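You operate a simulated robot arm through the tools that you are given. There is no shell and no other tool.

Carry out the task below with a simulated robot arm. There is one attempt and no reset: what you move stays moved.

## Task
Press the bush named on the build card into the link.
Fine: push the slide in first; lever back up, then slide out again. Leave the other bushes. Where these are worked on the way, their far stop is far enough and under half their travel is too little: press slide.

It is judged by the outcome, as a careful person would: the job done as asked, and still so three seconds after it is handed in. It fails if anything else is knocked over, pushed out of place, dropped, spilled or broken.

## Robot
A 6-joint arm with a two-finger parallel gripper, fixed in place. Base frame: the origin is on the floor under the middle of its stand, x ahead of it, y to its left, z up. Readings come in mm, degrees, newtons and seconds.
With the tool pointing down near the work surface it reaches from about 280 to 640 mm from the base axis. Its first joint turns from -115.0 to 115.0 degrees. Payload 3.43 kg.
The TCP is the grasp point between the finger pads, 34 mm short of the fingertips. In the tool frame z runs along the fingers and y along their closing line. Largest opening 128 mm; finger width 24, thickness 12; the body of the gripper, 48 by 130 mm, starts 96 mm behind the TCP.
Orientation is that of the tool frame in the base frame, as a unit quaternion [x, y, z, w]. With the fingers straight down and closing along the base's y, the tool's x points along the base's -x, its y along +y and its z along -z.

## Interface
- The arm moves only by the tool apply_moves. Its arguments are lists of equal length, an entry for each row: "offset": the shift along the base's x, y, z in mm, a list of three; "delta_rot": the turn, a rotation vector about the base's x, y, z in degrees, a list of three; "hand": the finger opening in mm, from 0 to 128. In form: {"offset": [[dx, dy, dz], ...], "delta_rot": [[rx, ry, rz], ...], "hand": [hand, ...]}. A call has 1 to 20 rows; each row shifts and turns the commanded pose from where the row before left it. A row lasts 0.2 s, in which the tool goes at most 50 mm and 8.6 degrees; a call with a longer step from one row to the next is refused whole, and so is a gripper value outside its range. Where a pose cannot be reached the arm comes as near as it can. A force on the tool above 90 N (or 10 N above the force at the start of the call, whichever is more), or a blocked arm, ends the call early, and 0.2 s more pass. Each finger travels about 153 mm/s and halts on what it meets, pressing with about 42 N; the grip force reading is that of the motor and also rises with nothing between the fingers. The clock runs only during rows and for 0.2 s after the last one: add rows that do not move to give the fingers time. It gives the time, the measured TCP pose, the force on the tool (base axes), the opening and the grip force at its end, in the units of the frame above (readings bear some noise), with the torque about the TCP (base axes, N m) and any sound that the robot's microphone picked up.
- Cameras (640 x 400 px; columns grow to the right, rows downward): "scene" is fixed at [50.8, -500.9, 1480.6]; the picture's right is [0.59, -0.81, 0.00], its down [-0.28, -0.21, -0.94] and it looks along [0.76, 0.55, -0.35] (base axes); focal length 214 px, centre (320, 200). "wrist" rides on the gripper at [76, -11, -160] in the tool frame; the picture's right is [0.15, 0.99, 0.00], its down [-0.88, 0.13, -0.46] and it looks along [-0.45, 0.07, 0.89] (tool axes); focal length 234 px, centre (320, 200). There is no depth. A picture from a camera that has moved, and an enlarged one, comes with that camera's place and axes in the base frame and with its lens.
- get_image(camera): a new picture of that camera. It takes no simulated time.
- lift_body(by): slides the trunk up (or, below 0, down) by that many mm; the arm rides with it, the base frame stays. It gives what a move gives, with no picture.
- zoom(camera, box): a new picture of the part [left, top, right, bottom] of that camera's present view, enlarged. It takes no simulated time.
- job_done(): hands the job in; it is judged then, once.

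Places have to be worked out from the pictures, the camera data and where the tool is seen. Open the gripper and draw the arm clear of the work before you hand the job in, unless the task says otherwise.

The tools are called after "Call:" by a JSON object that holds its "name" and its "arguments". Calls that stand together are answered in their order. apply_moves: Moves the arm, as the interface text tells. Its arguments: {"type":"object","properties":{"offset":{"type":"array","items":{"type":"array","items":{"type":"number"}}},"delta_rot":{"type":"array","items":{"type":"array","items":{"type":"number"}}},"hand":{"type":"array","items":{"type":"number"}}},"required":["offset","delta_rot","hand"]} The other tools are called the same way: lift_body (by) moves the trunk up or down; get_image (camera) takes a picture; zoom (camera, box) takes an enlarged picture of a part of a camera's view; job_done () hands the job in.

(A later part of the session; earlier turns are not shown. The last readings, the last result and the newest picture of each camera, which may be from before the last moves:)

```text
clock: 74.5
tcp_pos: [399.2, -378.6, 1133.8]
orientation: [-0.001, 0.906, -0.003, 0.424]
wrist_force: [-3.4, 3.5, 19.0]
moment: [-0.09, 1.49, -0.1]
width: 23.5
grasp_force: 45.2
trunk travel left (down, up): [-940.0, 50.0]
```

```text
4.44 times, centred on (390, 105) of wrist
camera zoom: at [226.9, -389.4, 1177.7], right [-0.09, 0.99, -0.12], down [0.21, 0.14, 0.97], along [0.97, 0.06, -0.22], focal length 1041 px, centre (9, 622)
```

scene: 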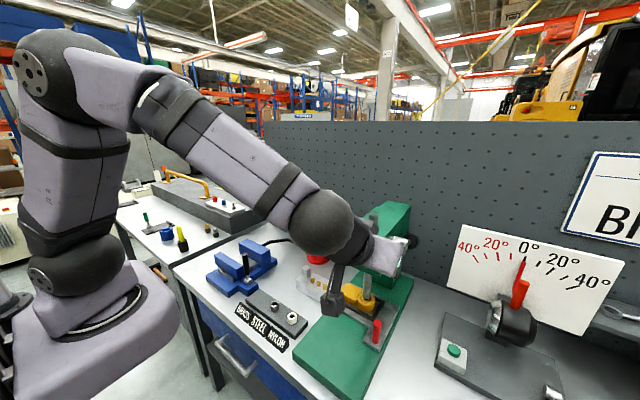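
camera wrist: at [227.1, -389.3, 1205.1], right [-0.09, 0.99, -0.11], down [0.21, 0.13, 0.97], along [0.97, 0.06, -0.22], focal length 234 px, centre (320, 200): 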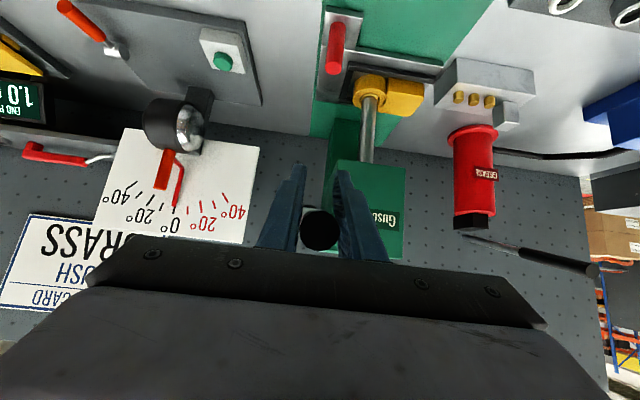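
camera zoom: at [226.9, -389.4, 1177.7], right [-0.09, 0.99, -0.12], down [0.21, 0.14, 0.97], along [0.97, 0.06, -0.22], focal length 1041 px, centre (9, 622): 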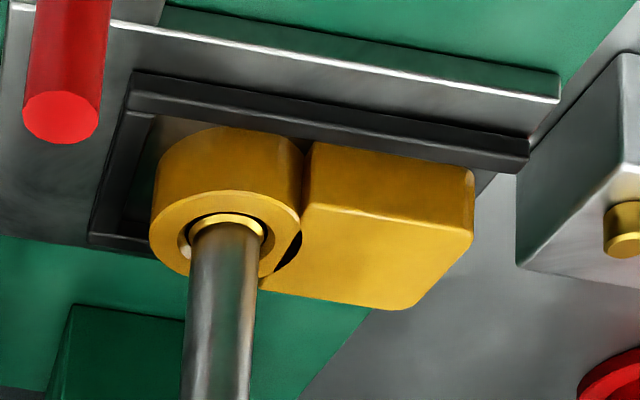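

Force has risen to 19 N, so contact may be starting. I'll take smaller steps.

Call:
{"name": "apply_moves", "arguments": {"offset": [[0.2, 0, -6], [0, 0, 0]], "delta_rot": [[0, 0, 0], [0, 0, 0]], "hand": [10, 10]}}

Call:
{"name": "zoom", "arguments": {"camera": "wrist", "box": [330, 60, 450, 150]}}

Call:
{"name": "zoom", "arguments": {"camera": "wrist", "box": [240, 140, 400, 260]}}

```text
clock: 75.1
tcp_pos: [398.9, -378.9, 1127.9]
orientation: [0.001, 0.905, -0.005, 0.426]
wrist_force: [-1.3, 0.7, 29.5]
moment: [0.01, 0.74, 0.04]
width: 23.6
grasp_force: 45.3
trunk travel left (down, up): [-940.0, 50.0]
```

```text
4.44 times, centred on (390, 105) of wrist
camera zoom: at [227.1, -389.3, 1172.3], right [-0.09, 0.99, -0.12], down [0.21, 0.14, 0.97], along [0.97, 0.06, -0.22], focal length 1041 px, centre (9, 622)
```

zoom: 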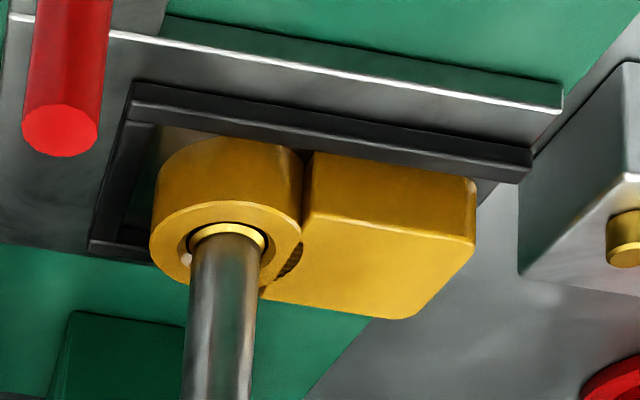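

```text
3.33 times, centred on (320, 200) of wrist
camera zoom: at [227.1, -389.3, 1172.3], right [-0.09, 0.99, -0.12], down [0.21, 0.14, 0.97], along [0.97, 0.06, -0.22], focal length 781 px, centre (320, 200)
```

zoom: 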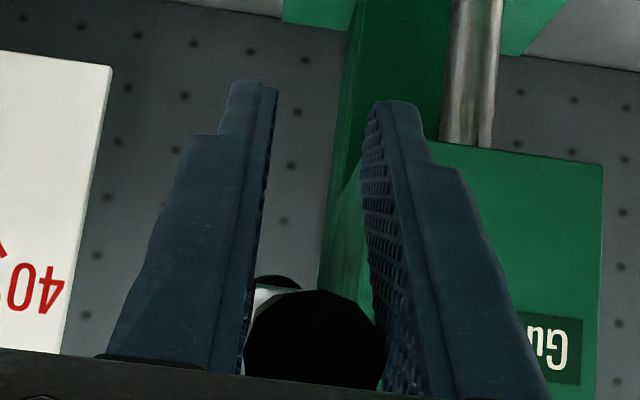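

The handle end is now slipping slightly in the grip and force is up to 29 N. The lever sits at about 84° from vertical, and the ram appears to be bearing on the bush, which stands about 4–5 mm proud. I'll pull a bit further to see whether the force builds and the bush moves.

Call:
{"name": "apply_moves", "arguments": {"offset": [[0.2, 0, -5], [0.2, 0, -5], [0, 0, 0]], "delta_rot": [[0, 0, 0], [0, 0, 0], [0, 0, 0]], "hand": [10, 10, 10]}}

Call:
{"name": "zoom", "arguments": {"camera": "wrist", "box": [350, 90, 400, 130]}}

Call:
{"name": "zoom", "arguments": {"camera": "wrist", "box": [240, 140, 400, 260]}}

```text
clock: 75.9
tcp_pos: [399.4, -377.8, 1113.6]
orientation: [0.001, 0.907, 0.0, 0.422]
wrist_force: [-2.7, 2.1, -2.0]
moment: [-0.14, -0.23, -0.13]
width: 10.7
grasp_force: 0.8
trunk travel left (down, up): [-940.0, 50.0]
```

```text
10.00 times, centred on (375, 110) of wrist
camera zoom: at [228.1, -389.9, 1158.1], right [-0.09, 0.99, -0.11], down [0.22, 0.13, 0.97], along [0.97, 0.07, -0.23], focal length 2342 px, centre (-230, 1100)
```

zoom: 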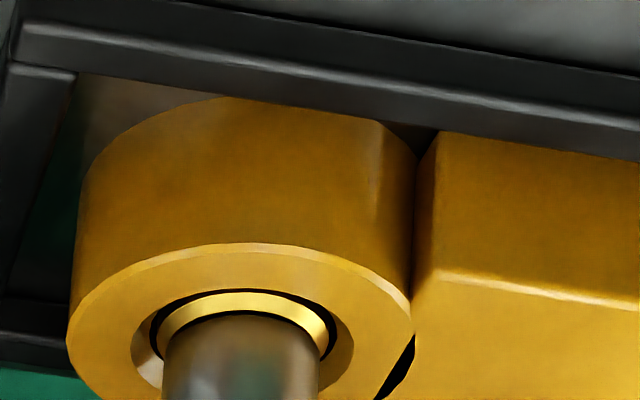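

```text
3.33 times, centred on (320, 200) of wrist
camera zoom: at [228.1, -389.9, 1158.1], right [-0.09, 0.99, -0.11], down [0.22, 0.13, 0.97], along [0.97, 0.07, -0.23], focal length 781 px, centre (320, 200)
```

zoom: 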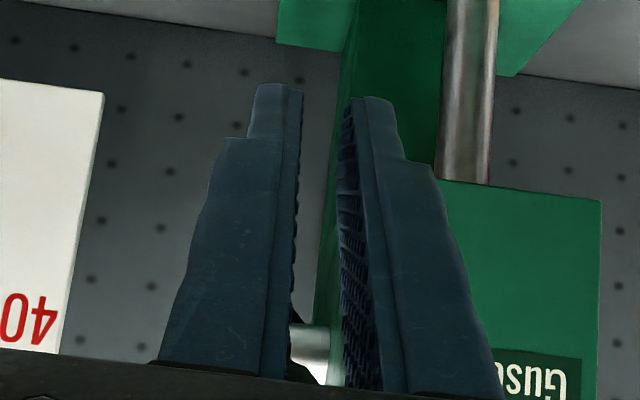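

The handle slipped out of the pinch (width 10.7), though the ram still appears down. I'll look at where the lever is now.

Call:
{"name": "get_image", "arguments": {"camera": "scene"}}

Call:
{"name": "get_image", "arguments": {"camera": "wrist"}}

Call:
{"name": "zoom", "arguments": {"camera": "scene", "box": [300, 190, 440, 330]}}

```text
taken
```

scene: 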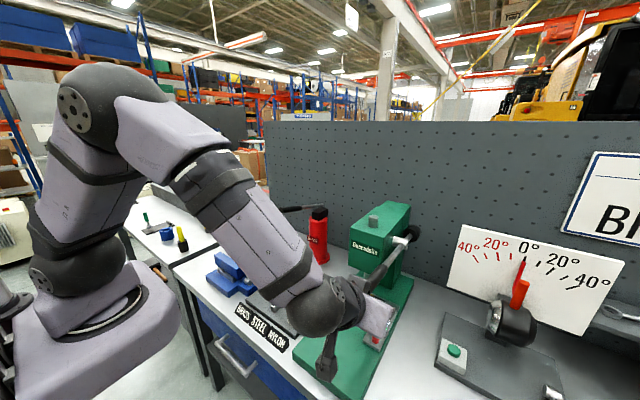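

```text
taken
camera wrist: at [228.1, -389.9, 1158.1], right [-0.09, 0.99, -0.11], down [0.22, 0.13, 0.97], along [0.97, 0.07, -0.23], focal length 234 px, centre (320, 200)
```

wrist: 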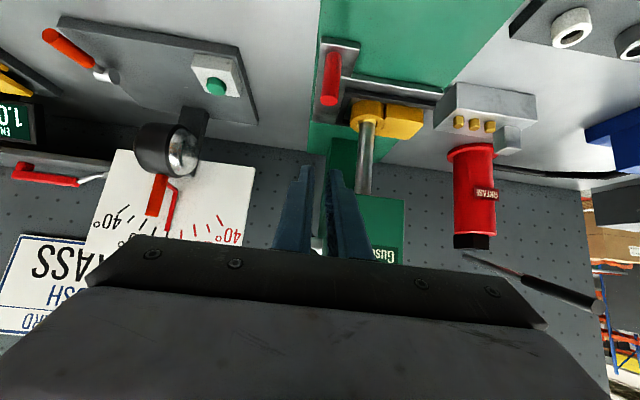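

```text
2.86 times, centred on (370, 260) of scene
camera zoom: at [50.8, -500.9, 1480.6], right [0.59, -0.81, 0.0], down [-0.28, -0.21, -0.94], along [0.76, 0.55, -0.35], focal length 613 px, centre (177, 29)
```

zoom: 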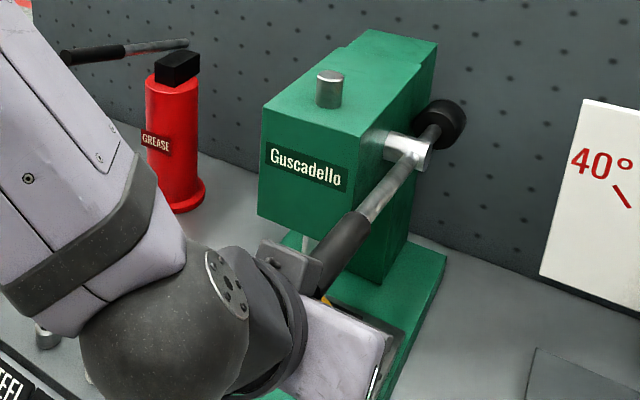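

The lever is resting at about 84° from vertical and staying there, with the ram down on the bush, which reads about 2 mm proud of the ring. To press positively instead of by friction, I'll back out downward and sideways, then come over the handle with the tool vertical so the gripper's palm can push it down with the fingers straddling.

Call:
{"name": "apply_moves", "arguments": {"offset": [[0, 0, -20], [0, 0, -25], [0, -32, 0], [0, -32, 0], [0, -32, 0], [0, 0, 0]], "delta_rot": [[0, 0, 0], [0, 0, 0], [0, 0, 0], [0, 0, 0], [0, 0, 0], [0, 0, 0]], "hand": [10, 10, 10, 10, 10, 10]}}

Call:
{"name": "get_image", "arguments": {"camera": "wrist"}}

Call:
{"name": "zoom", "arguments": {"camera": "scene", "box": [300, 190, 440, 330]}}

```text
clock: 77.3
tcp_pos: [399.8, -474.1, 1072.0]
orientation: [0.0, 0.906, 0.0, 0.423]
wrist_force: [-0.3, -0.1, 0.2]
moment: [0.02, 0.03, -0.05]
width: 9.9
grasp_force: 0.1
trunk travel left (down, up): [-940.0, 50.0]
```

```text
taken
camera wrist: at [228.5, -485.6, 1116.0], right [-0.09, 0.99, -0.11], down [0.22, 0.13, 0.97], along [0.97, 0.07, -0.23], focal length 234 px, centre (320, 200)
```

wrist: 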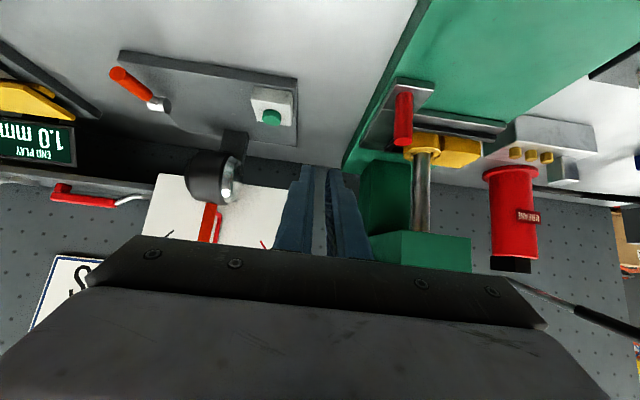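

```text
2.86 times, centred on (370, 260) of scene
camera zoom: at [50.8, -500.9, 1480.6], right [0.59, -0.81, 0.0], down [-0.28, -0.21, -0.94], along [0.76, 0.55, -0.35], focal length 613 px, centre (177, 29)
```

zoom: 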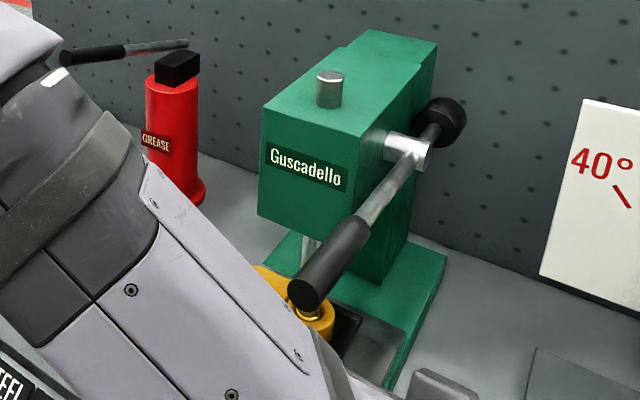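

The lever stays put and I now have a clear low-angle view. I'll zoom in on the ram/bush contact before pressing further.

Call:
{"name": "zoom", "arguments": {"camera": "wrist", "box": [395, 120, 455, 165]}}

Call:
{"name": "zoom", "arguments": {"camera": "scene", "box": [355, 275, 395, 315]}}

```text
8.89 times, centred on (425, 142) of wrist
camera zoom: at [228.5, -485.6, 1116.0], right [-0.09, 0.99, -0.11], down [0.22, 0.13, 0.97], along [0.97, 0.07, -0.23], focal length 2082 px, centre (-613, 711)
```

zoom: 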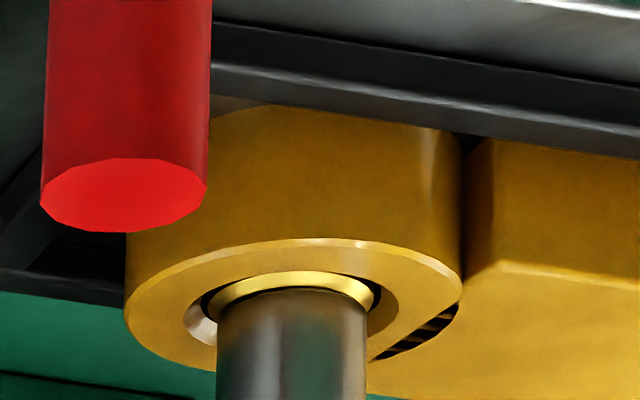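

```text
10.00 times, centred on (375, 295) of scene
camera zoom: at [50.8, -500.9, 1480.6], right [0.59, -0.81, 0.0], down [-0.28, -0.21, -0.94], along [0.76, 0.55, -0.35], focal length 2145 px, centre (-230, -750)
```

zoom: 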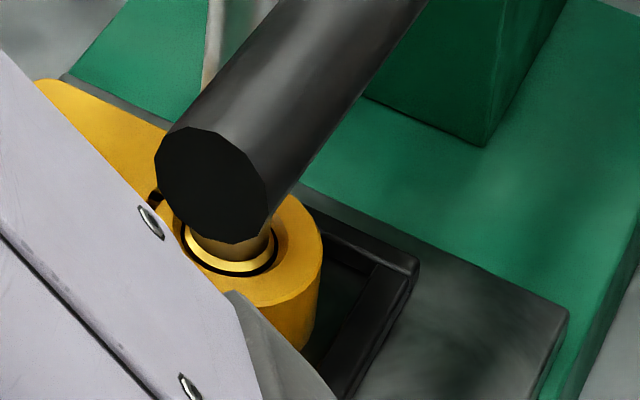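

The ram is clearly sitting on the bush now. To confirm it's fully home, I'll rise beside the lever and bring the tool vertical for a palm push on the handle.

Call:
{"name": "apply_moves", "arguments": {"offset": [[-1, -4, 30], [-1, -4, 30], [-1, 0, 30], [-1, 0, 30], [-1, 0, 30], [-1, 0, 25], [-1, 0, 0], [0, 0, 0]], "delta_rot": [[0, 7.2, 0], [0, 7.2, 0], [0, 7.2, 0], [0, 7.2, 0], [0, 7.2, 0], [0, 7, 0], [0, 7, 0], [0, 0, 0]], "hand": [10, 20, 30, 40, 60, 70, 80, 80]}}

Call:
{"name": "get_image", "arguments": {"camera": "wrist"}}

Call:
{"name": "get_image", "arguments": {"camera": "scene"}}

```text
clock: 79.1
tcp_pos: [377.7, -460.1, 1234.3]
orientation: [0.001, 1.0, -0.001, 0.0]
wrist_force: [-0.2, 0.5, -0.5]
moment: [-0.02, 0.0, 0.01]
width: 80.3
grasp_force: 0.1
out of reach, approached as far as the arm can: row 6, 7
trunk travel left (down, up): [-940.0, 50.0]
```

```text
taken
camera wrist: at [300.9, -472.3, 1394.1], right [-0.15, 0.99, 0.0], down [0.88, 0.13, 0.46], along [0.45, 0.07, -0.89], focal length 234 px, centre (320, 200)
```

wrist: 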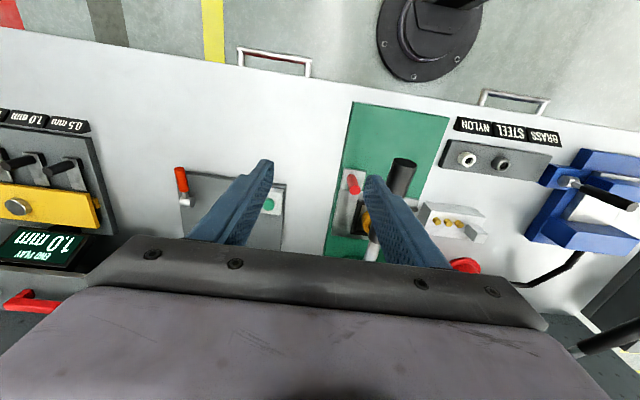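

```text
taken
```

scene: 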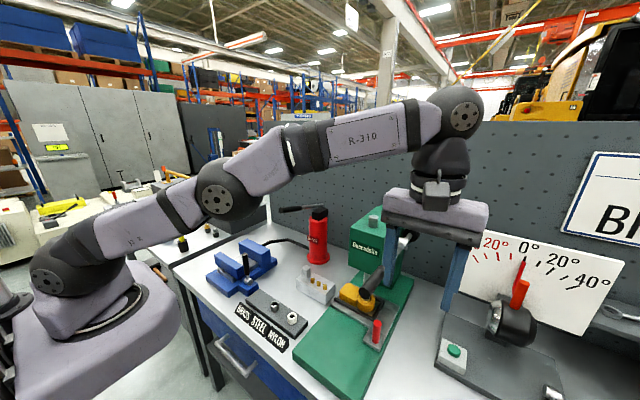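

The tool is vertical beside the lever, and the handle end measures about (365, -378, 1172). I'll move over the handle at a safe height with the fingers open to straddle it.

Call:
{"name": "apply_moves", "arguments": {"offset": [[0, 0, 10], [2, 20, 4], [3, 21, 0], [3, 21, 0], [3, 20, 0], [0, 0, 0]], "delta_rot": [[0, 0, 0], [0, 0, 0], [0, 0, 0], [0, 0, 0], [0, 0, 0], [0, 0, 0]], "hand": [80, 80, 80, 80, 80, 80]}}

Call:
{"name": "get_image", "arguments": {"camera": "wrist"}}

Call:
{"name": "zoom", "arguments": {"camera": "wrist", "box": [260, 100, 400, 240]}}

```text
clock: 80.5
tcp_pos: [385.9, -375.1, 1246.4]
orientation: [0.0, 1.0, 0.0, 0.001]
wrist_force: [-0.9, -0.4, -0.2]
moment: [0.01, 0.02, -0.03]
width: 80.0
grasp_force: 0.1
out of reach, approached as far as the arm can: row 1
trunk travel left (down, up): [-940.0, 50.0]
```

```text
taken
camera wrist: at [309.3, -386.6, 1406.6], right [-0.15, 0.99, 0.0], down [0.88, 0.13, 0.46], along [0.45, 0.07, -0.89], focal length 234 px, centre (320, 200)
```

wrist: 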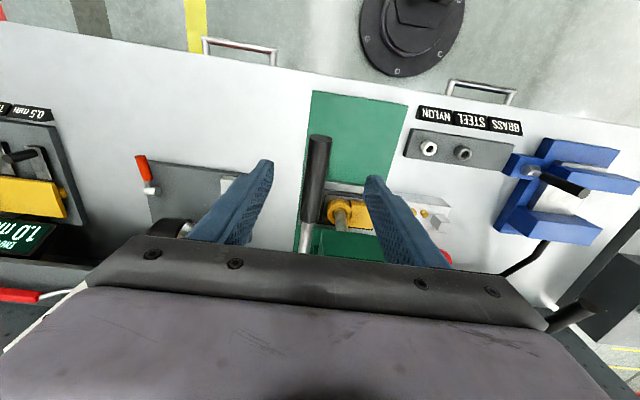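

```text
2.86 times, centred on (330, 170) of wrist
camera zoom: at [309.3, -386.6, 1406.6], right [-0.15, 0.99, 0.0], down [0.88, 0.13, 0.46], along [0.45, 0.07, -0.89], focal length 669 px, centre (291, 286)
```

zoom: 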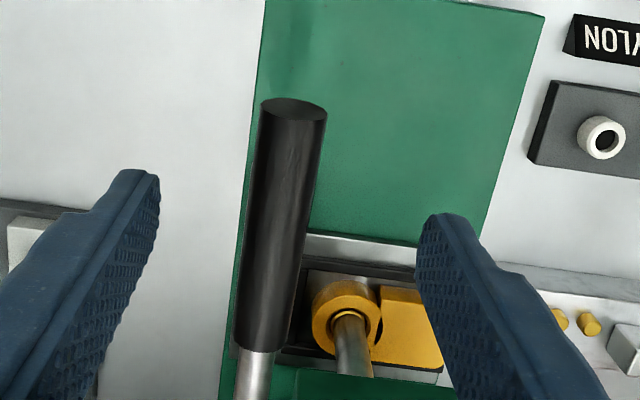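

The handle is well between the open fingers. I'll descend so the palm comes just above the handle.

Call:
{"name": "apply_moves", "arguments": {"offset": [[0, -2, -40], [0, 0, -40], [0, 0, -40], [0, 0, -20], [0, 0, 0]], "delta_rot": [[0, 0, 0], [0, 0, 0], [0, 0, 0], [0, 0, 0], [0, 0, 0]], "hand": [80, 80, 80, 80, 80]}}

Call:
{"name": "get_image", "arguments": {"camera": "wrist"}}

Call:
{"name": "zoom", "arguments": {"camera": "wrist", "box": [320, 180, 400, 240]}}

Call:
{"name": "zoom", "arguments": {"camera": "scene", "box": [300, 180, 440, 330]}}

```text
clock: 81.7
tcp_pos: [386.2, -377.3, 1107.3]
orientation: [0.0, 1.0, 0.0, 0.001]
wrist_force: [0.3, 0.2, -1.1]
moment: [0.01, 0.03, -0.04]
width: 80.0
grasp_force: 0.0
trunk travel left (down, up): [-940.0, 50.0]
```

```text
taken
camera wrist: at [309.9, -388.3, 1266.9], right [-0.15, 0.99, 0.0], down [0.88, 0.13, 0.46], along [0.45, 0.07, -0.89], focal length 234 px, centre (320, 200)
```

wrist: 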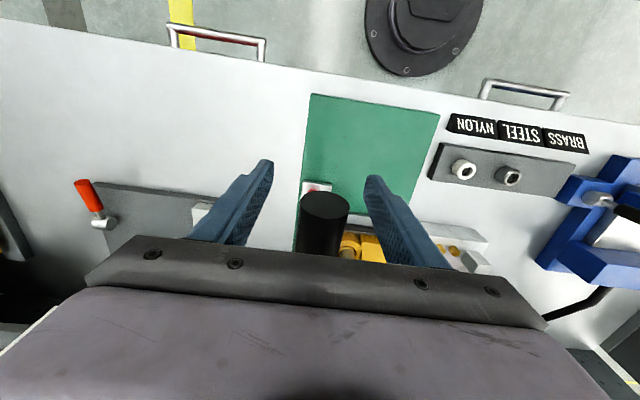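

```text
6.67 times, centred on (360, 210) of wrist
camera zoom: at [309.9, -388.3, 1266.9], right [-0.15, 0.99, 0.0], down [0.88, 0.13, 0.46], along [0.45, 0.07, -0.89], focal length 1561 px, centre (53, 133)
```

zoom: 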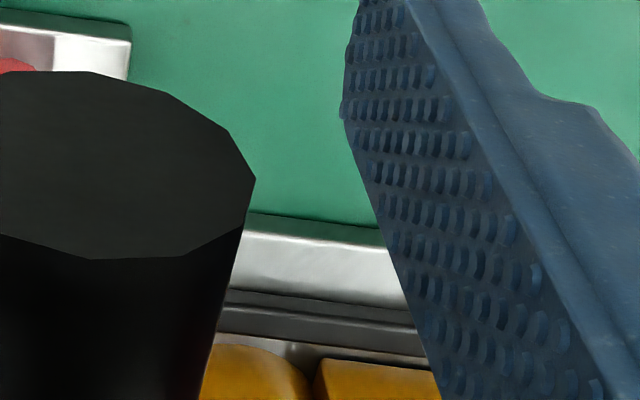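

```text
2.67 times, centred on (370, 255) of scene
camera zoom: at [50.8, -500.9, 1480.6], right [0.59, -0.81, 0.0], down [-0.28, -0.21, -0.94], along [0.76, 0.55, -0.35], focal length 572 px, centre (187, 53)
```

zoom: 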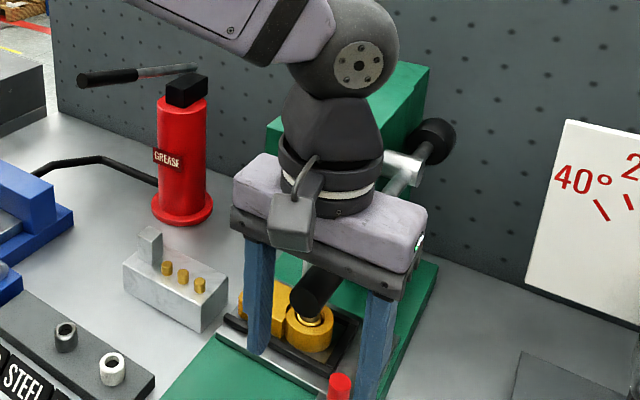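

The palm is about 20 mm above the handle. I'll lower gently until contact, then build force in small steps.

Call:
{"name": "apply_moves", "arguments": {"offset": [[0, 0, -8], [0, 0, -6], [0, 0, -4], [0, 0, 0]], "delta_rot": [[0, 0, 0], [0, 0, 0], [0, 0, 0], [0, 0, 0]], "hand": [80, 80, 80, 80]}}

```text
clock: 82.7
tcp_pos: [386.6, -377.0, 1089.5]
orientation: [0.0, 1.0, -0.001, 0.001]
wrist_force: [0.5, 0.3, -0.5]
moment: [-0.04, -0.01, 0.03]
width: 80.2
grasp_force: 0.1
trunk travel left (down, up): [-940.0, 50.0]
```

No contact yet at 1089.5. I'll continue in 3 mm steps.

Call:
{"name": "apply_moves", "arguments": {"offset": [[0, 0, -3], [0, 0, -3], [0, 0, 0]], "delta_rot": [[0, 0, 0], [0, 0, 0], [0, 0, 0]], "hand": [80, 80, 80]}}

```text
clock: 83.5
tcp_pos: [386.0, -377.5, 1085.8]
orientation: [0.0, 1.0, -0.003, 0.003]
wrist_force: [1.1, -3.2, 17.8]
moment: [0.21, 0.64, 0.05]
width: 80.1
grasp_force: 0.0
trunk travel left (down, up): [-940.0, 50.0]
```

Contact at 1086 with 18 N, at the handle end. I'll increase the push gradually.

Call:
{"name": "apply_moves", "arguments": {"offset": [[0, 0, -3], [0, 0, -3], [0, 0, 0]], "delta_rot": [[0, 0, 0], [0, 0, 0], [0, 0, 0]], "hand": [80, 80, 80]}}

Call:
{"name": "zoom", "arguments": {"camera": "scene", "box": [355, 275, 395, 315]}}

```text
clock: 84.3
tcp_pos: [387.8, -377.9, 1085.5]
orientation: [0.0, 1.0, -0.009, 0.008]
wrist_force: [4.3, -3.1, 50.5]
moment: [0.35, 1.71, 0.04]
width: 79.8
grasp_force: 0.0
trunk travel left (down, up): [-940.0, 50.0]
```

```text
10.00 times, centred on (375, 295) of scene
camera zoom: at [50.8, -500.9, 1480.6], right [0.59, -0.81, 0.0], down [-0.28, -0.21, -0.94], along [0.76, 0.55, -0.35], focal length 2145 px, centre (-230, -750)
```

zoom: 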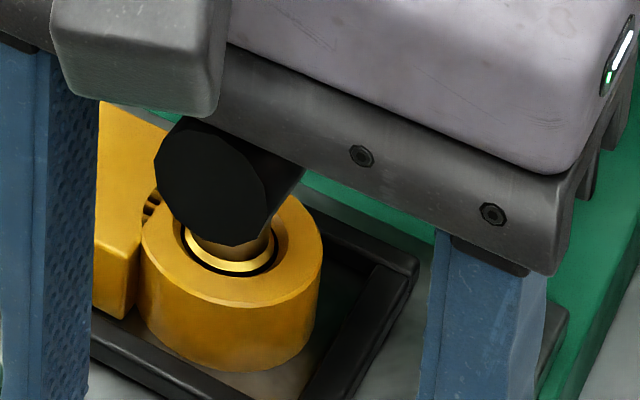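

The force rose to 50 N while the lever moved less than 0.5 mm, so it's at a firm stop. I'll try one slightly harder push to be sure, staying under the limit.

Call:
{"name": "apply_moves", "arguments": {"offset": [[0, 0, -2], [0, 0, -2], [0, 0, 0]], "delta_rot": [[0, 0, 0], [0, 0, 0], [0, 0, 0]], "hand": [80, 80, 80]}}

Call:
{"name": "zoom", "arguments": {"camera": "scene", "box": [355, 275, 395, 315]}}

```text
clock: 85.1
tcp_pos: [388.3, -378.0, 1086.1]
orientation: [0.0, 1.0, -0.012, 0.011]
wrist_force: [4.5, -3.2, 66.2]
moment: [0.31, 2.07, 0.08]
width: 80.0
grasp_force: 0.0
trunk travel left (down, up): [-940.0, 50.0]
```

```text
10.00 times, centred on (375, 295) of scene
camera zoom: at [50.8, -500.9, 1480.6], right [0.59, -0.81, 0.0], down [-0.28, -0.21, -0.94], along [0.76, 0.55, -0.35], focal length 2145 px, centre (-230, -750)
```

zoom: 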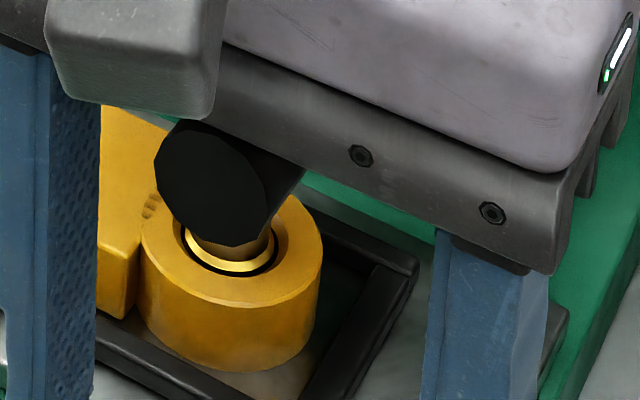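

At 66 N the lever still doesn't move, so the press stroke is complete and the ram is hard down on the bush. I'll lift the palm off, go up, and tilt the tool back to 50° so I can grip the handle and return it up.

Call:
{"name": "apply_moves", "arguments": {"offset": [[0, 0, 8], [0, 0, 12], [0, 0, 35], [0, 0, 40], [0, 0, 40], [0, 0, 40], [2, 0, 0], [2, 0, 0], [2, 0, 0], [2, 0, 0], [2, 0, 0], [2, 0, 0], [2, 0, 0], [0, 0, 0]], "delta_rot": [[0, 0, 0], [0, 0, 0], [0, 0, 0], [0, 0, 0], [0, 0, 0], [0, 0, 0], [0, -7.2, 0], [0, -7.2, 0], [0, -7.2, 0], [0, -7.2, 0], [0, -7.2, 0], [0, -7, 0], [0, -7, 0], [0, 0, 0]], "hand": [80, 80, 80, 80, 80, 80, 70, 60, 60, 60, 60, 60, 60, 60]}}

Call:
{"name": "get_image", "arguments": {"camera": "wrist"}}

Call:
{"name": "zoom", "arguments": {"camera": "scene", "box": [300, 180, 440, 330]}}

```text
clock: 88.1
tcp_pos: [400.7, -377.8, 1248.4]
orientation: [0.0, 0.906, 0.0, 0.423]
wrist_force: [0.6, 0.2, -0.3]
moment: [0.01, -0.03, 0.02]
width: 60.0
grasp_force: 0.1
trunk travel left (down, up): [-940.0, 50.0]
```

```text
taken
camera wrist: at [228.7, -388.2, 1291.9], right [-0.09, 0.99, -0.11], down [0.21, 0.13, 0.97], along [0.97, 0.06, -0.22], focal length 234 px, centre (320, 200)
```

wrist: 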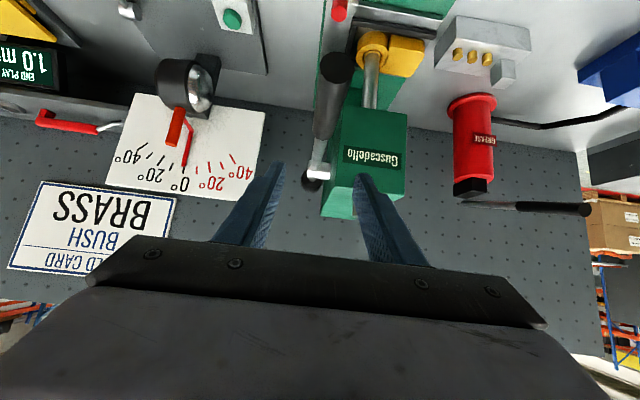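

```text
2.67 times, centred on (370, 255) of scene
camera zoom: at [50.8, -500.9, 1480.6], right [0.59, -0.81, 0.0], down [-0.28, -0.21, -0.94], along [0.76, 0.55, -0.35], focal length 572 px, centre (187, 53)
```

zoom: 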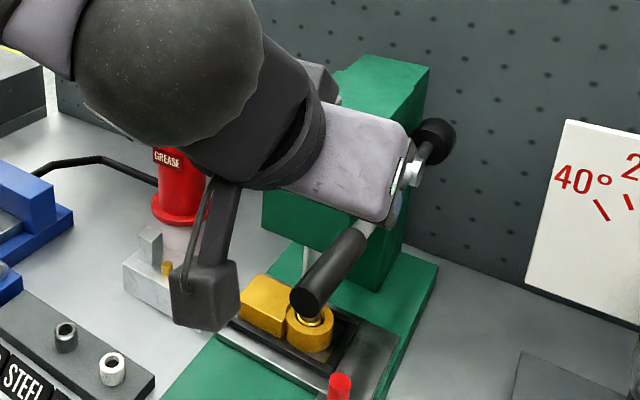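

The lever stayed down. The handle axis passes (403, -378, 1166); I'll descend with the fingers straddling it and grip.

Call:
{"name": "apply_moves", "arguments": {"offset": [[0, 0, -27], [0, 0, -27], [0, 0, -27], [0, 0, 0], [0, 0, 0], [0, 0, 0], [0, 0, 0]], "delta_rot": [[0, 0, 0], [0, 0, 0], [0, 0, 0], [0, 0, 0], [0, 0, 0], [0, 0, 0], [0, 0, 0]], "hand": [60, 60, 60, 60, 36, 20, 10]}}

Call:
{"name": "zoom", "arguments": {"camera": "wrist", "box": [220, 100, 420, 260]}}

```text
clock: 89.7
tcp_pos: [400.9, -378.8, 1166.4]
orientation: [0.001, 0.906, -0.001, 0.423]
wrist_force: [1.1, -5.1, 1.9]
moment: [0.06, -0.22, 0.45]
width: 23.9
grasp_force: 45.4
trunk travel left (down, up): [-940.0, 50.0]
```

```text
2.50 times, centred on (320, 180) of wrist
camera zoom: at [229.3, -389.2, 1211.2], right [-0.09, 0.99, -0.11], down [0.22, 0.13, 0.97], along [0.97, 0.06, -0.23], focal length 585 px, centre (320, 250)
```

zoom: 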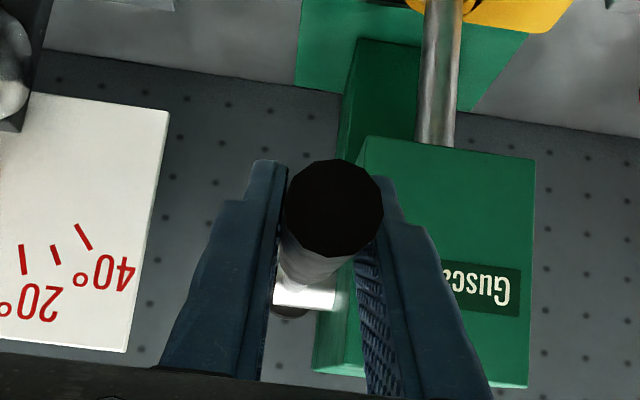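

Gripped at 23.9 mm. I'll start raising the lever along its arc, a few rows first, to check the resistance.

Call:
{"name": "apply_moves", "arguments": {"offset": [[2.6, 0, 16.7], [3.8, 0, 16.1], [4.8, 0, 15.8], [0, 0, 0]], "delta_rot": [[0, 0, 0], [0, 0, 0], [0, 0, 0], [0, 0, 0]], "hand": [10, 10, 10, 10]}}

Call:
{"name": "zoom", "arguments": {"camera": "wrist", "box": [220, 40, 420, 260]}}

```text
clock: 90.7
tcp_pos: [410.4, -377.9, 1215.0]
orientation: [0.001, 0.906, 0.0, 0.423]
wrist_force: [-3.8, -3.4, -7.9]
moment: [0.18, 1.4, 0.47]
width: 23.8
grasp_force: 44.8
trunk travel left (down, up): [-940.0, 50.0]
```

```text
1.82 times, centred on (320, 150) of wrist
camera zoom: at [239.7, -389.4, 1259.4], right [-0.09, 0.99, -0.11], down [0.22, 0.13, 0.97], along [0.97, 0.07, -0.23], focal length 426 px, centre (320, 291)
```

zoom: 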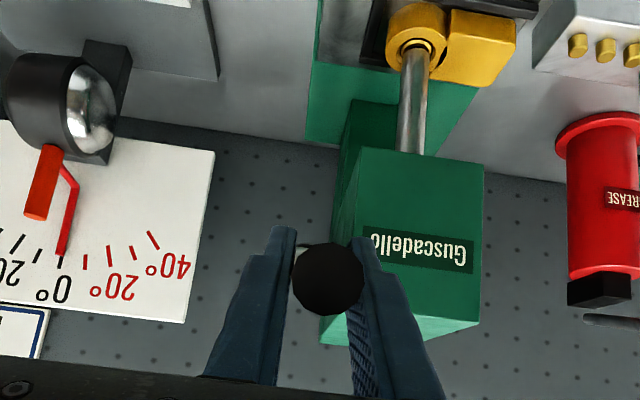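

The lever is rising with about 8 N resistance and the ram is lifting off while the bush stays in the link. I'll continue up the arc.

Call:
{"name": "apply_moves", "arguments": {"offset": [[5.9, 0, 15.4], [7.0, 0, 15.0], [8.0, 0, 14.4], [9.0, 0, 13.9], [9.9, 0, 13.1], [10.8, 0, 12.5], [11.7, 0, 11.7], [0, 0, 0]], "delta_rot": [[0, 0, 0], [0, 0, 0], [0, 0, 0], [0, 0, 0], [0, 0, 0], [0, 0, 0], [0, 0, 0], [0, 0, 0]], "hand": [10, 10, 10, 10, 10, 10, 10, 10]}}

Call:
{"name": "get_image", "arguments": {"camera": "wrist"}}

Call:
{"name": "zoom", "arguments": {"camera": "scene", "box": [320, 120, 440, 320]}}

```text
clock: 92.5
tcp_pos: [474.1, -378.7, 1314.0]
orientation: [0.0, 0.905, -0.001, 0.426]
wrist_force: [-3.6, -5.4, 3.9]
moment: [0.79, -0.15, 1.18]
width: 24.2
grasp_force: 44.6
trunk travel left (down, up): [-940.0, 50.0]
```

```text
taken
camera wrist: at [302.0, -389.3, 1357.1], right [-0.09, 0.99, -0.11], down [0.21, 0.13, 0.97], along [0.97, 0.06, -0.22], focal length 234 px, centre (320, 200)
```

wrist: 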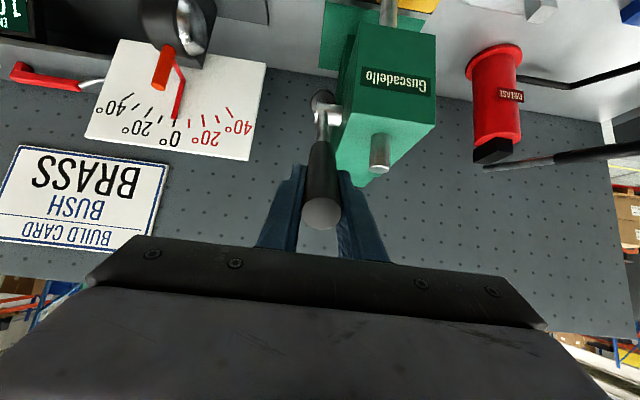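

```text
2.00 times, centred on (380, 220) of scene
camera zoom: at [50.8, -500.9, 1480.6], right [0.59, -0.81, 0.0], down [-0.28, -0.21, -0.94], along [0.76, 0.55, -0.35], focal length 429 px, centre (200, 160)
```

zoom: 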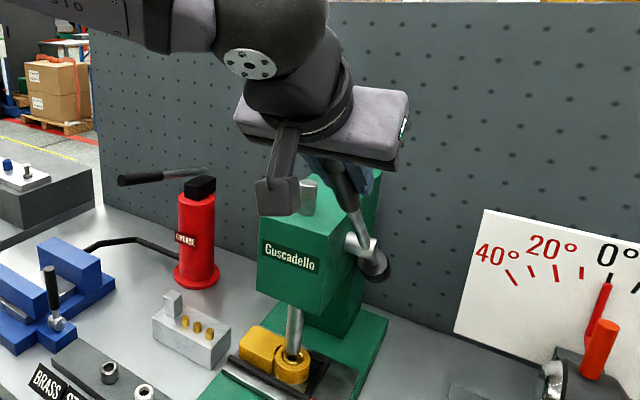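

The lever is halfway up with the grip holding. I'll continue up the remaining arc.

Call:
{"name": "apply_moves", "arguments": {"offset": [[12.5, 0, 10.8], [13.1, 0, 9.9], [13.9, 0, 9.0], [14.4, 0, 8.0], [15.0, 0, 7.0], [15.4, 0, 5.9], [0, 0, 0]], "delta_rot": [[0, 0, 0], [0, 0, 0], [0, 0, 0], [0, 0, 0], [0, 0, 0], [0, 0, 0], [0, 0, 0]], "hand": [10, 10, 10, 10, 10, 10, 10]}}

Call:
{"name": "zoom", "arguments": {"camera": "scene", "box": [320, 120, 440, 320]}}

Call:
{"name": "get_image", "arguments": {"camera": "wrist"}}

```text
clock: 94.1
tcp_pos: [555.3, -376.7, 1364.1]
orientation: [0.001, 0.905, -0.002, 0.426]
wrist_force: [-8.2, -7.2, 12.7]
moment: [0.21, 1.04, 0.34]
width: 23.7
grasp_force: 44.9
trunk travel left (down, up): [-940.0, 50.0]
```

```text
2.00 times, centred on (380, 220) of scene
camera zoom: at [50.8, -500.9, 1480.6], right [0.59, -0.81, 0.0], down [-0.28, -0.21, -0.94], along [0.76, 0.55, -0.35], focal length 429 px, centre (200, 160)
```

zoom: 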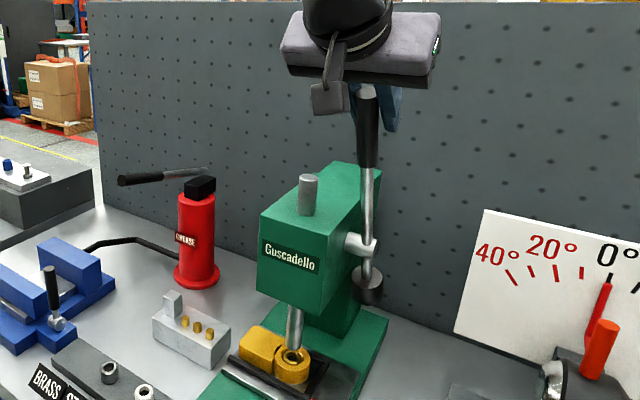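

```text
taken
camera wrist: at [383.5, -389.2, 1408.1], right [-0.09, 0.99, -0.12], down [0.21, 0.13, 0.97], along [0.97, 0.06, -0.22], focal length 234 px, centre (320, 200)
```

wrist: 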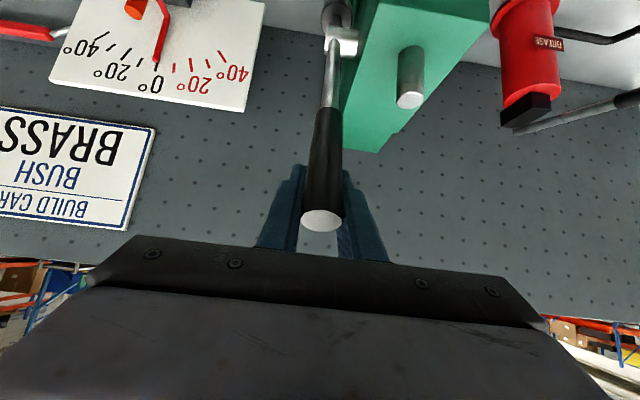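

Nearly up, at about 20° from vertical. There's a slight radial mismatch of about 12 N upward, so I'll use a slightly larger radius for the last 10°.

Call:
{"name": "apply_moves", "arguments": {"offset": [[8, 0, 5], [9, 0, 3], [9, 0, 2], [0, 0, 0]], "delta_rot": [[0, 0, 0], [0, 0, 0], [0, 0, 0], [0, 0, 0]], "hand": [10, 10, 10, 10]}}

Call:
{"name": "zoom", "arguments": {"camera": "scene", "box": [320, 120, 440, 320]}}

```text
clock: 95.1
tcp_pos: [581.4, -377.4, 1372.7]
orientation: [0.0, 0.906, -0.001, 0.424]
wrist_force: [-7.1, -6.3, 8.6]
moment: [0.21, 1.27, 0.37]
width: 24.0
grasp_force: 45.1
trunk travel left (down, up): [-940.0, 50.0]
```

```text
2.00 times, centred on (380, 220) of scene
camera zoom: at [50.8, -500.9, 1480.6], right [0.59, -0.81, 0.0], down [-0.28, -0.21, -0.94], along [0.76, 0.55, -0.35], focal length 429 px, centre (200, 160)
```

zoom: 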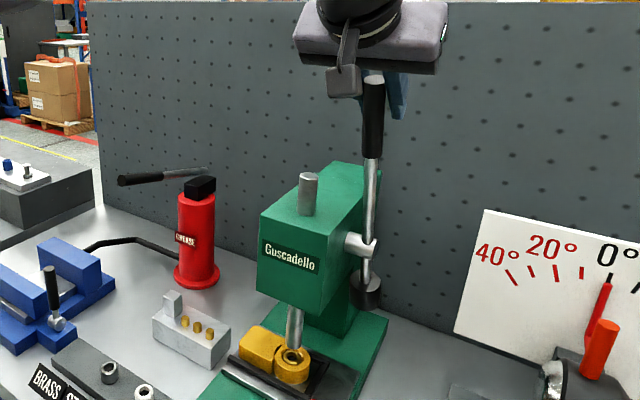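

A few more degrees to go to the original upright position. I'll creep until the upper stop is felt.

Call:
{"name": "apply_moves", "arguments": {"offset": [[4, 0, 1.5], [4, 0, 1], [4, 0, 1], [0, 0, 0]], "delta_rot": [[0, 0, 0], [0, 0, 0], [0, 0, 0], [0, 0, 0]], "hand": [10, 10, 10, 10]}}

Call:
{"name": "zoom", "arguments": {"camera": "wrist", "box": [220, 20, 420, 260]}}

```text
clock: 96.1
tcp_pos: [593.6, -377.6, 1376.4]
orientation: [0.0, 0.905, -0.001, 0.424]
wrist_force: [-6.8, -6.6, 7.0]
moment: [0.19, 1.36, 0.24]
width: 23.8
grasp_force: 45.0
trunk travel left (down, up): [-940.0, 50.0]
```

```text
1.67 times, centred on (320, 140) of wrist
camera zoom: at [422.3, -389.4, 1420.3], right [-0.09, 0.99, -0.11], down [0.21, 0.13, 0.97], along [0.97, 0.07, -0.22], focal length 390 px, centre (320, 300)
```

zoom: 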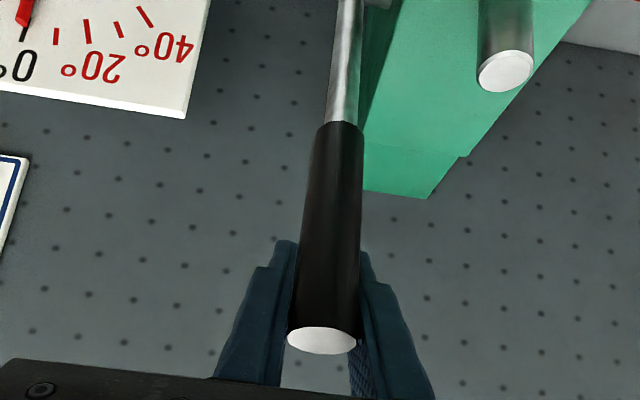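

I'll compare the lever's angle against the original picture by zooming the same scene region.

Call:
{"name": "zoom", "arguments": {"camera": "scene", "box": [360, 140, 430, 290]}}

```text
2.67 times, centred on (395, 215) of scene
camera zoom: at [50.8, -500.9, 1480.6], right [0.59, -0.81, 0.0], down [-0.28, -0.21, -0.94], along [0.76, 0.55, -0.35], focal length 572 px, centre (120, 160)
```

zoom: 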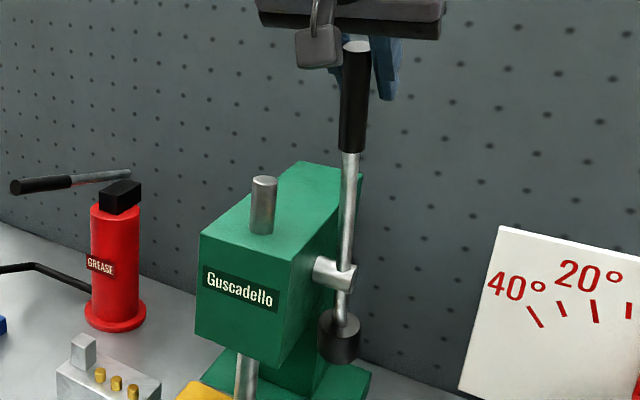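

The lever is still about 6–7° short of its original upright angle. I'll push it further along the arc.

Call:
{"name": "apply_moves", "arguments": {"offset": [[6, 0, 1], [6, 0, 1], [6, 0, 0.5], [6, 0, 0.5], [0, 0, 0]], "delta_rot": [[0, 0, 0], [0, 0, 0], [0, 0, 0], [0, 0, 0], [0, 0, 0]], "hand": [10, 10, 10, 10, 10]}}

Call:
{"name": "zoom", "arguments": {"camera": "scene", "box": [360, 140, 430, 290]}}

Call:
{"name": "zoom", "arguments": {"camera": "wrist", "box": [220, 20, 420, 260]}}

```text
clock: 97.3
tcp_pos: [616.7, -378.1, 1380.6]
orientation: [0.001, 0.905, -0.002, 0.425]
wrist_force: [-4.8, -6.6, 11.0]
moment: [0.14, 1.46, 0.39]
width: 24.0
grasp_force: 44.8
trunk travel left (down, up): [-940.0, 50.0]
```

```text
2.67 times, centred on (395, 215) of scene
camera zoom: at [50.8, -500.9, 1480.6], right [0.59, -0.81, 0.0], down [-0.28, -0.21, -0.94], along [0.76, 0.55, -0.35], focal length 572 px, centre (120, 160)
```

zoom: 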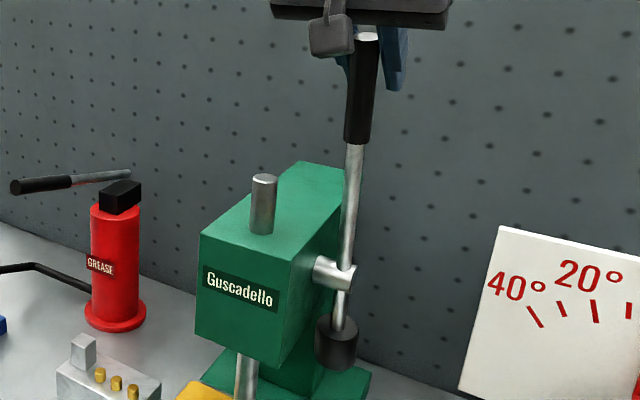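

```text
1.67 times, centred on (320, 140) of wrist
camera zoom: at [445.9, -389.4, 1424.4], right [-0.09, 0.99, -0.11], down [0.21, 0.13, 0.97], along [0.97, 0.06, -0.22], focal length 390 px, centre (320, 300)
```

zoom: 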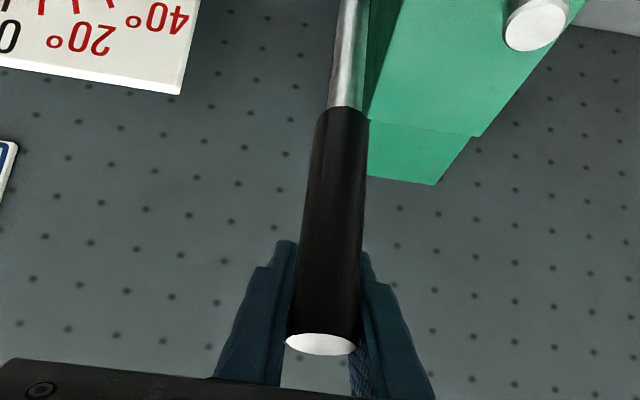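

Almost at the original angle now, within about 2°. A little further to reach the upper stop.

Call:
{"name": "apply_moves", "arguments": {"offset": [[4, 0, 0.5], [4, 0, 0.3], [0, 0, 0]], "delta_rot": [[0, 0, 0], [0, 0, 0], [0, 0, 0]], "hand": [10, 10, 10]}}

Call:
{"name": "zoom", "arguments": {"camera": "scene", "box": [360, 140, 430, 290]}}

```text
clock: 98.1
tcp_pos: [625.2, -377.9, 1382.2]
orientation: [0.002, 0.905, -0.001, 0.425]
wrist_force: [-9.6, -7.3, 9.8]
moment: [0.28, 0.82, 0.16]
width: 23.8
grasp_force: 45.5
trunk travel left (down, up): [-940.0, 50.0]
```

```text
2.67 times, centred on (395, 215) of scene
camera zoom: at [50.8, -500.9, 1480.6], right [0.59, -0.81, 0.0], down [-0.28, -0.21, -0.94], along [0.76, 0.55, -0.35], focal length 572 px, centre (120, 160)
```

zoom: 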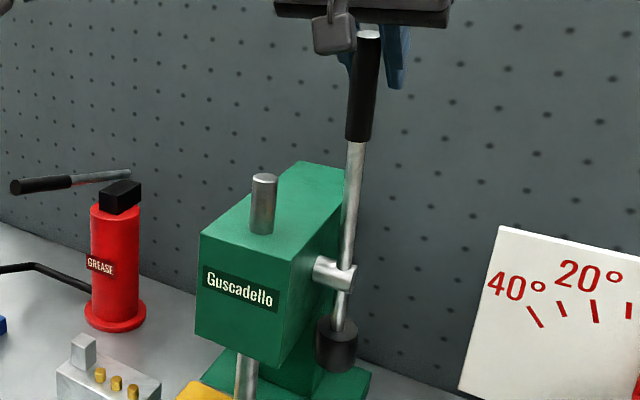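

Within about 1° now, with force rising slightly to -9.6 N. One more small nudge to feel the stop.

Call:
{"name": "apply_moves", "arguments": {"offset": [[3, 0, 0.2], [3, 0, 0.2], [0, 0, 0]], "delta_rot": [[0, 0, 0], [0, 0, 0], [0, 0, 0]], "hand": [10, 10, 10]}}

Call:
{"name": "zoom", "arguments": {"camera": "scene", "box": [360, 140, 430, 290]}}

```text
clock: 98.9
tcp_pos: [625.0, -377.9, 1381.3]
orientation: [0.002, 0.906, -0.001, 0.424]
wrist_force: [-27.7, -3.4, 0.3]
moment: [0.07, -0.26, 0.13]
width: 23.8
grasp_force: 45.2
trunk travel left (down, up): [-940.0, 50.0]
```

```text
2.67 times, centred on (395, 215) of scene
camera zoom: at [50.8, -500.9, 1480.6], right [0.59, -0.81, 0.0], down [-0.28, -0.21, -0.94], along [0.76, 0.55, -0.35], focal length 572 px, centre (120, 160)
```

zoom: 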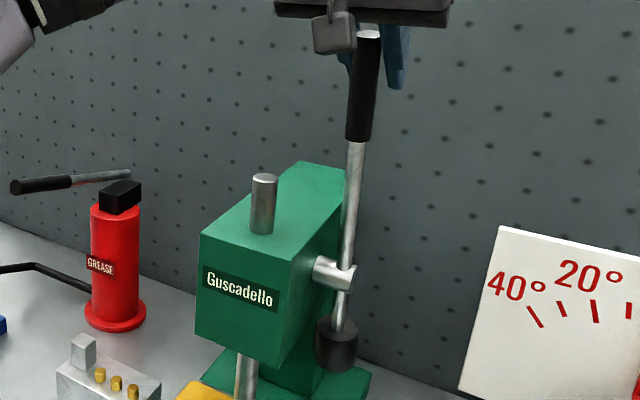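

-27.7 N with no further motion means the lever is at its upper stop. I'll relax, open the fingers, and back straight out in -x.

Call:
{"name": "apply_moves", "arguments": {"offset": [[-5, 0, 0], [0, 0, 0], [0, 0, 0], [-20, 0, 0], [-40, 0, 0], [-45, 0, 0], [-45, 0, 0], [0, 0, 0]], "delta_rot": [[0, 0, 0], [0, 0, 0], [0, 0, 0], [0, 0, 0], [0, 0, 0], [0, 0, 0], [0, 0, 0], [0, 0, 0]], "hand": [10, 40, 60, 60, 60, 60, 60, 60]}}

Call:
{"name": "get_image", "arguments": {"camera": "wrist"}}

Call:
{"name": "get_image", "arguments": {"camera": "scene"}}

Call:
{"name": "zoom", "arguments": {"camera": "scene", "box": [340, 260, 400, 320]}}

```text
clock: 100.7
tcp_pos: [527.1, -410.6, 1423.2]
orientation: [-0.01, 0.907, 0.006, 0.42]
wrist_force: [4.5, 47.6, -13.0]
moment: [0.58, 0.0, 0.16]
width: 86.8
grasp_force: 23.4
out of reach, approached as far as the arm can: row 4, 5, 6, 7
trunk travel left (down, up): [-940.0, 50.0]
```

```text
taken
camera wrist: at [356.4, -426.0, 1467.8], right [-0.12, 0.99, -0.11], down [0.22, 0.13, 0.97], along [0.97, 0.09, -0.23], focal length 234 px, centre (320, 200)
```

wrist: 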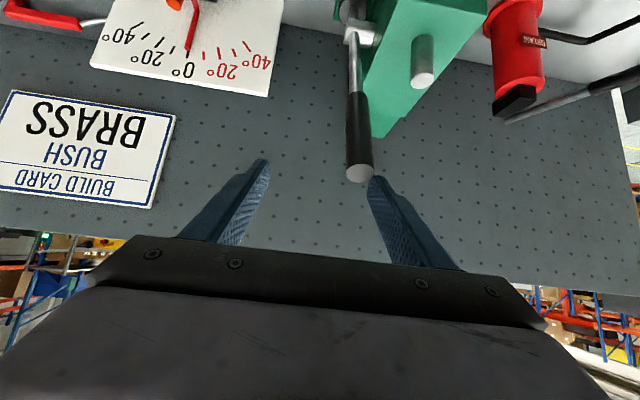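

```text
taken
```

scene: 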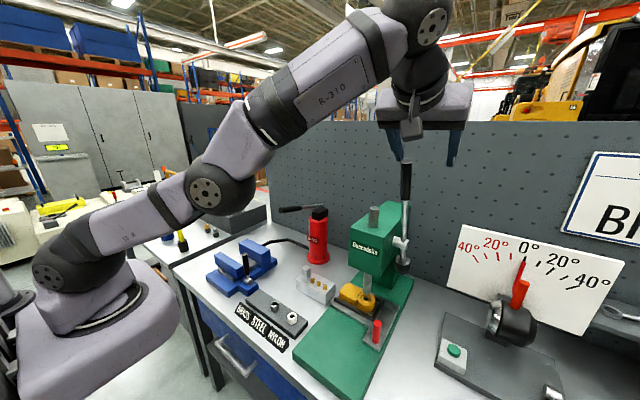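

```text
6.67 times, centred on (370, 290) of scene
camera zoom: at [50.8, -500.9, 1480.6], right [0.59, -0.81, 0.0], down [-0.28, -0.21, -0.94], along [0.76, 0.55, -0.35], focal length 1430 px, centre (-13, -400)
```

zoom: 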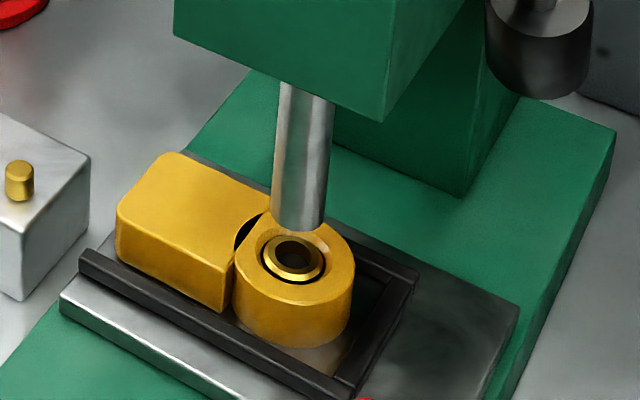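

Unexpectedly, the retreat was flagged out of reach and the arm drifted to y=-410. The +y finger is now pressing the handle sideways with about 48 N. I'll relieve that at once by moving back in +y in small steps.

Call:
{"name": "apply_moves", "arguments": {"offset": [[0, 8, 0], [0, 8, 0], [0, 0, 0]], "delta_rot": [[0, 0, 0], [0, 0, 0], [0, 0, 0]], "hand": [90, 90, 90]}}

Call:
{"name": "get_image", "arguments": {"camera": "wrist"}}

```text
clock: 101.5
tcp_pos: [526.7, -422.6, 1426.2]
orientation: [0.001, 0.906, -0.004, 0.422]
wrist_force: [0.0, 0.0, -0.2]
moment: [-0.09, 0.02, -0.09]
width: 89.9
grasp_force: 0.2
out of reach, approached as far as the arm can: row 1, 2
trunk travel left (down, up): [-940.0, 50.0]
```

```text
taken
camera wrist: at [354.7, -432.9, 1471.7], right [-0.09, 0.99, -0.12], down [0.22, 0.13, 0.97], along [0.97, 0.06, -0.23], focal length 234 px, centre (320, 200)
```

wrist: 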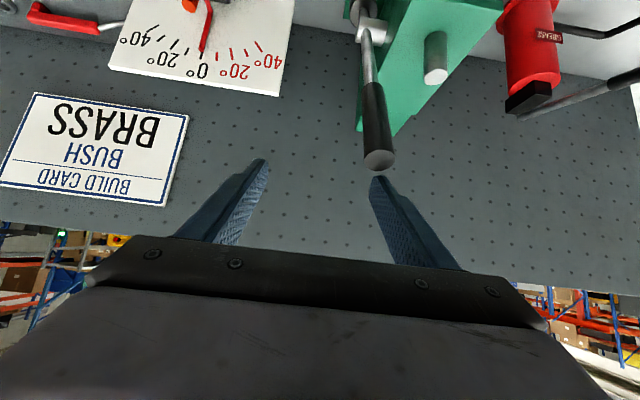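

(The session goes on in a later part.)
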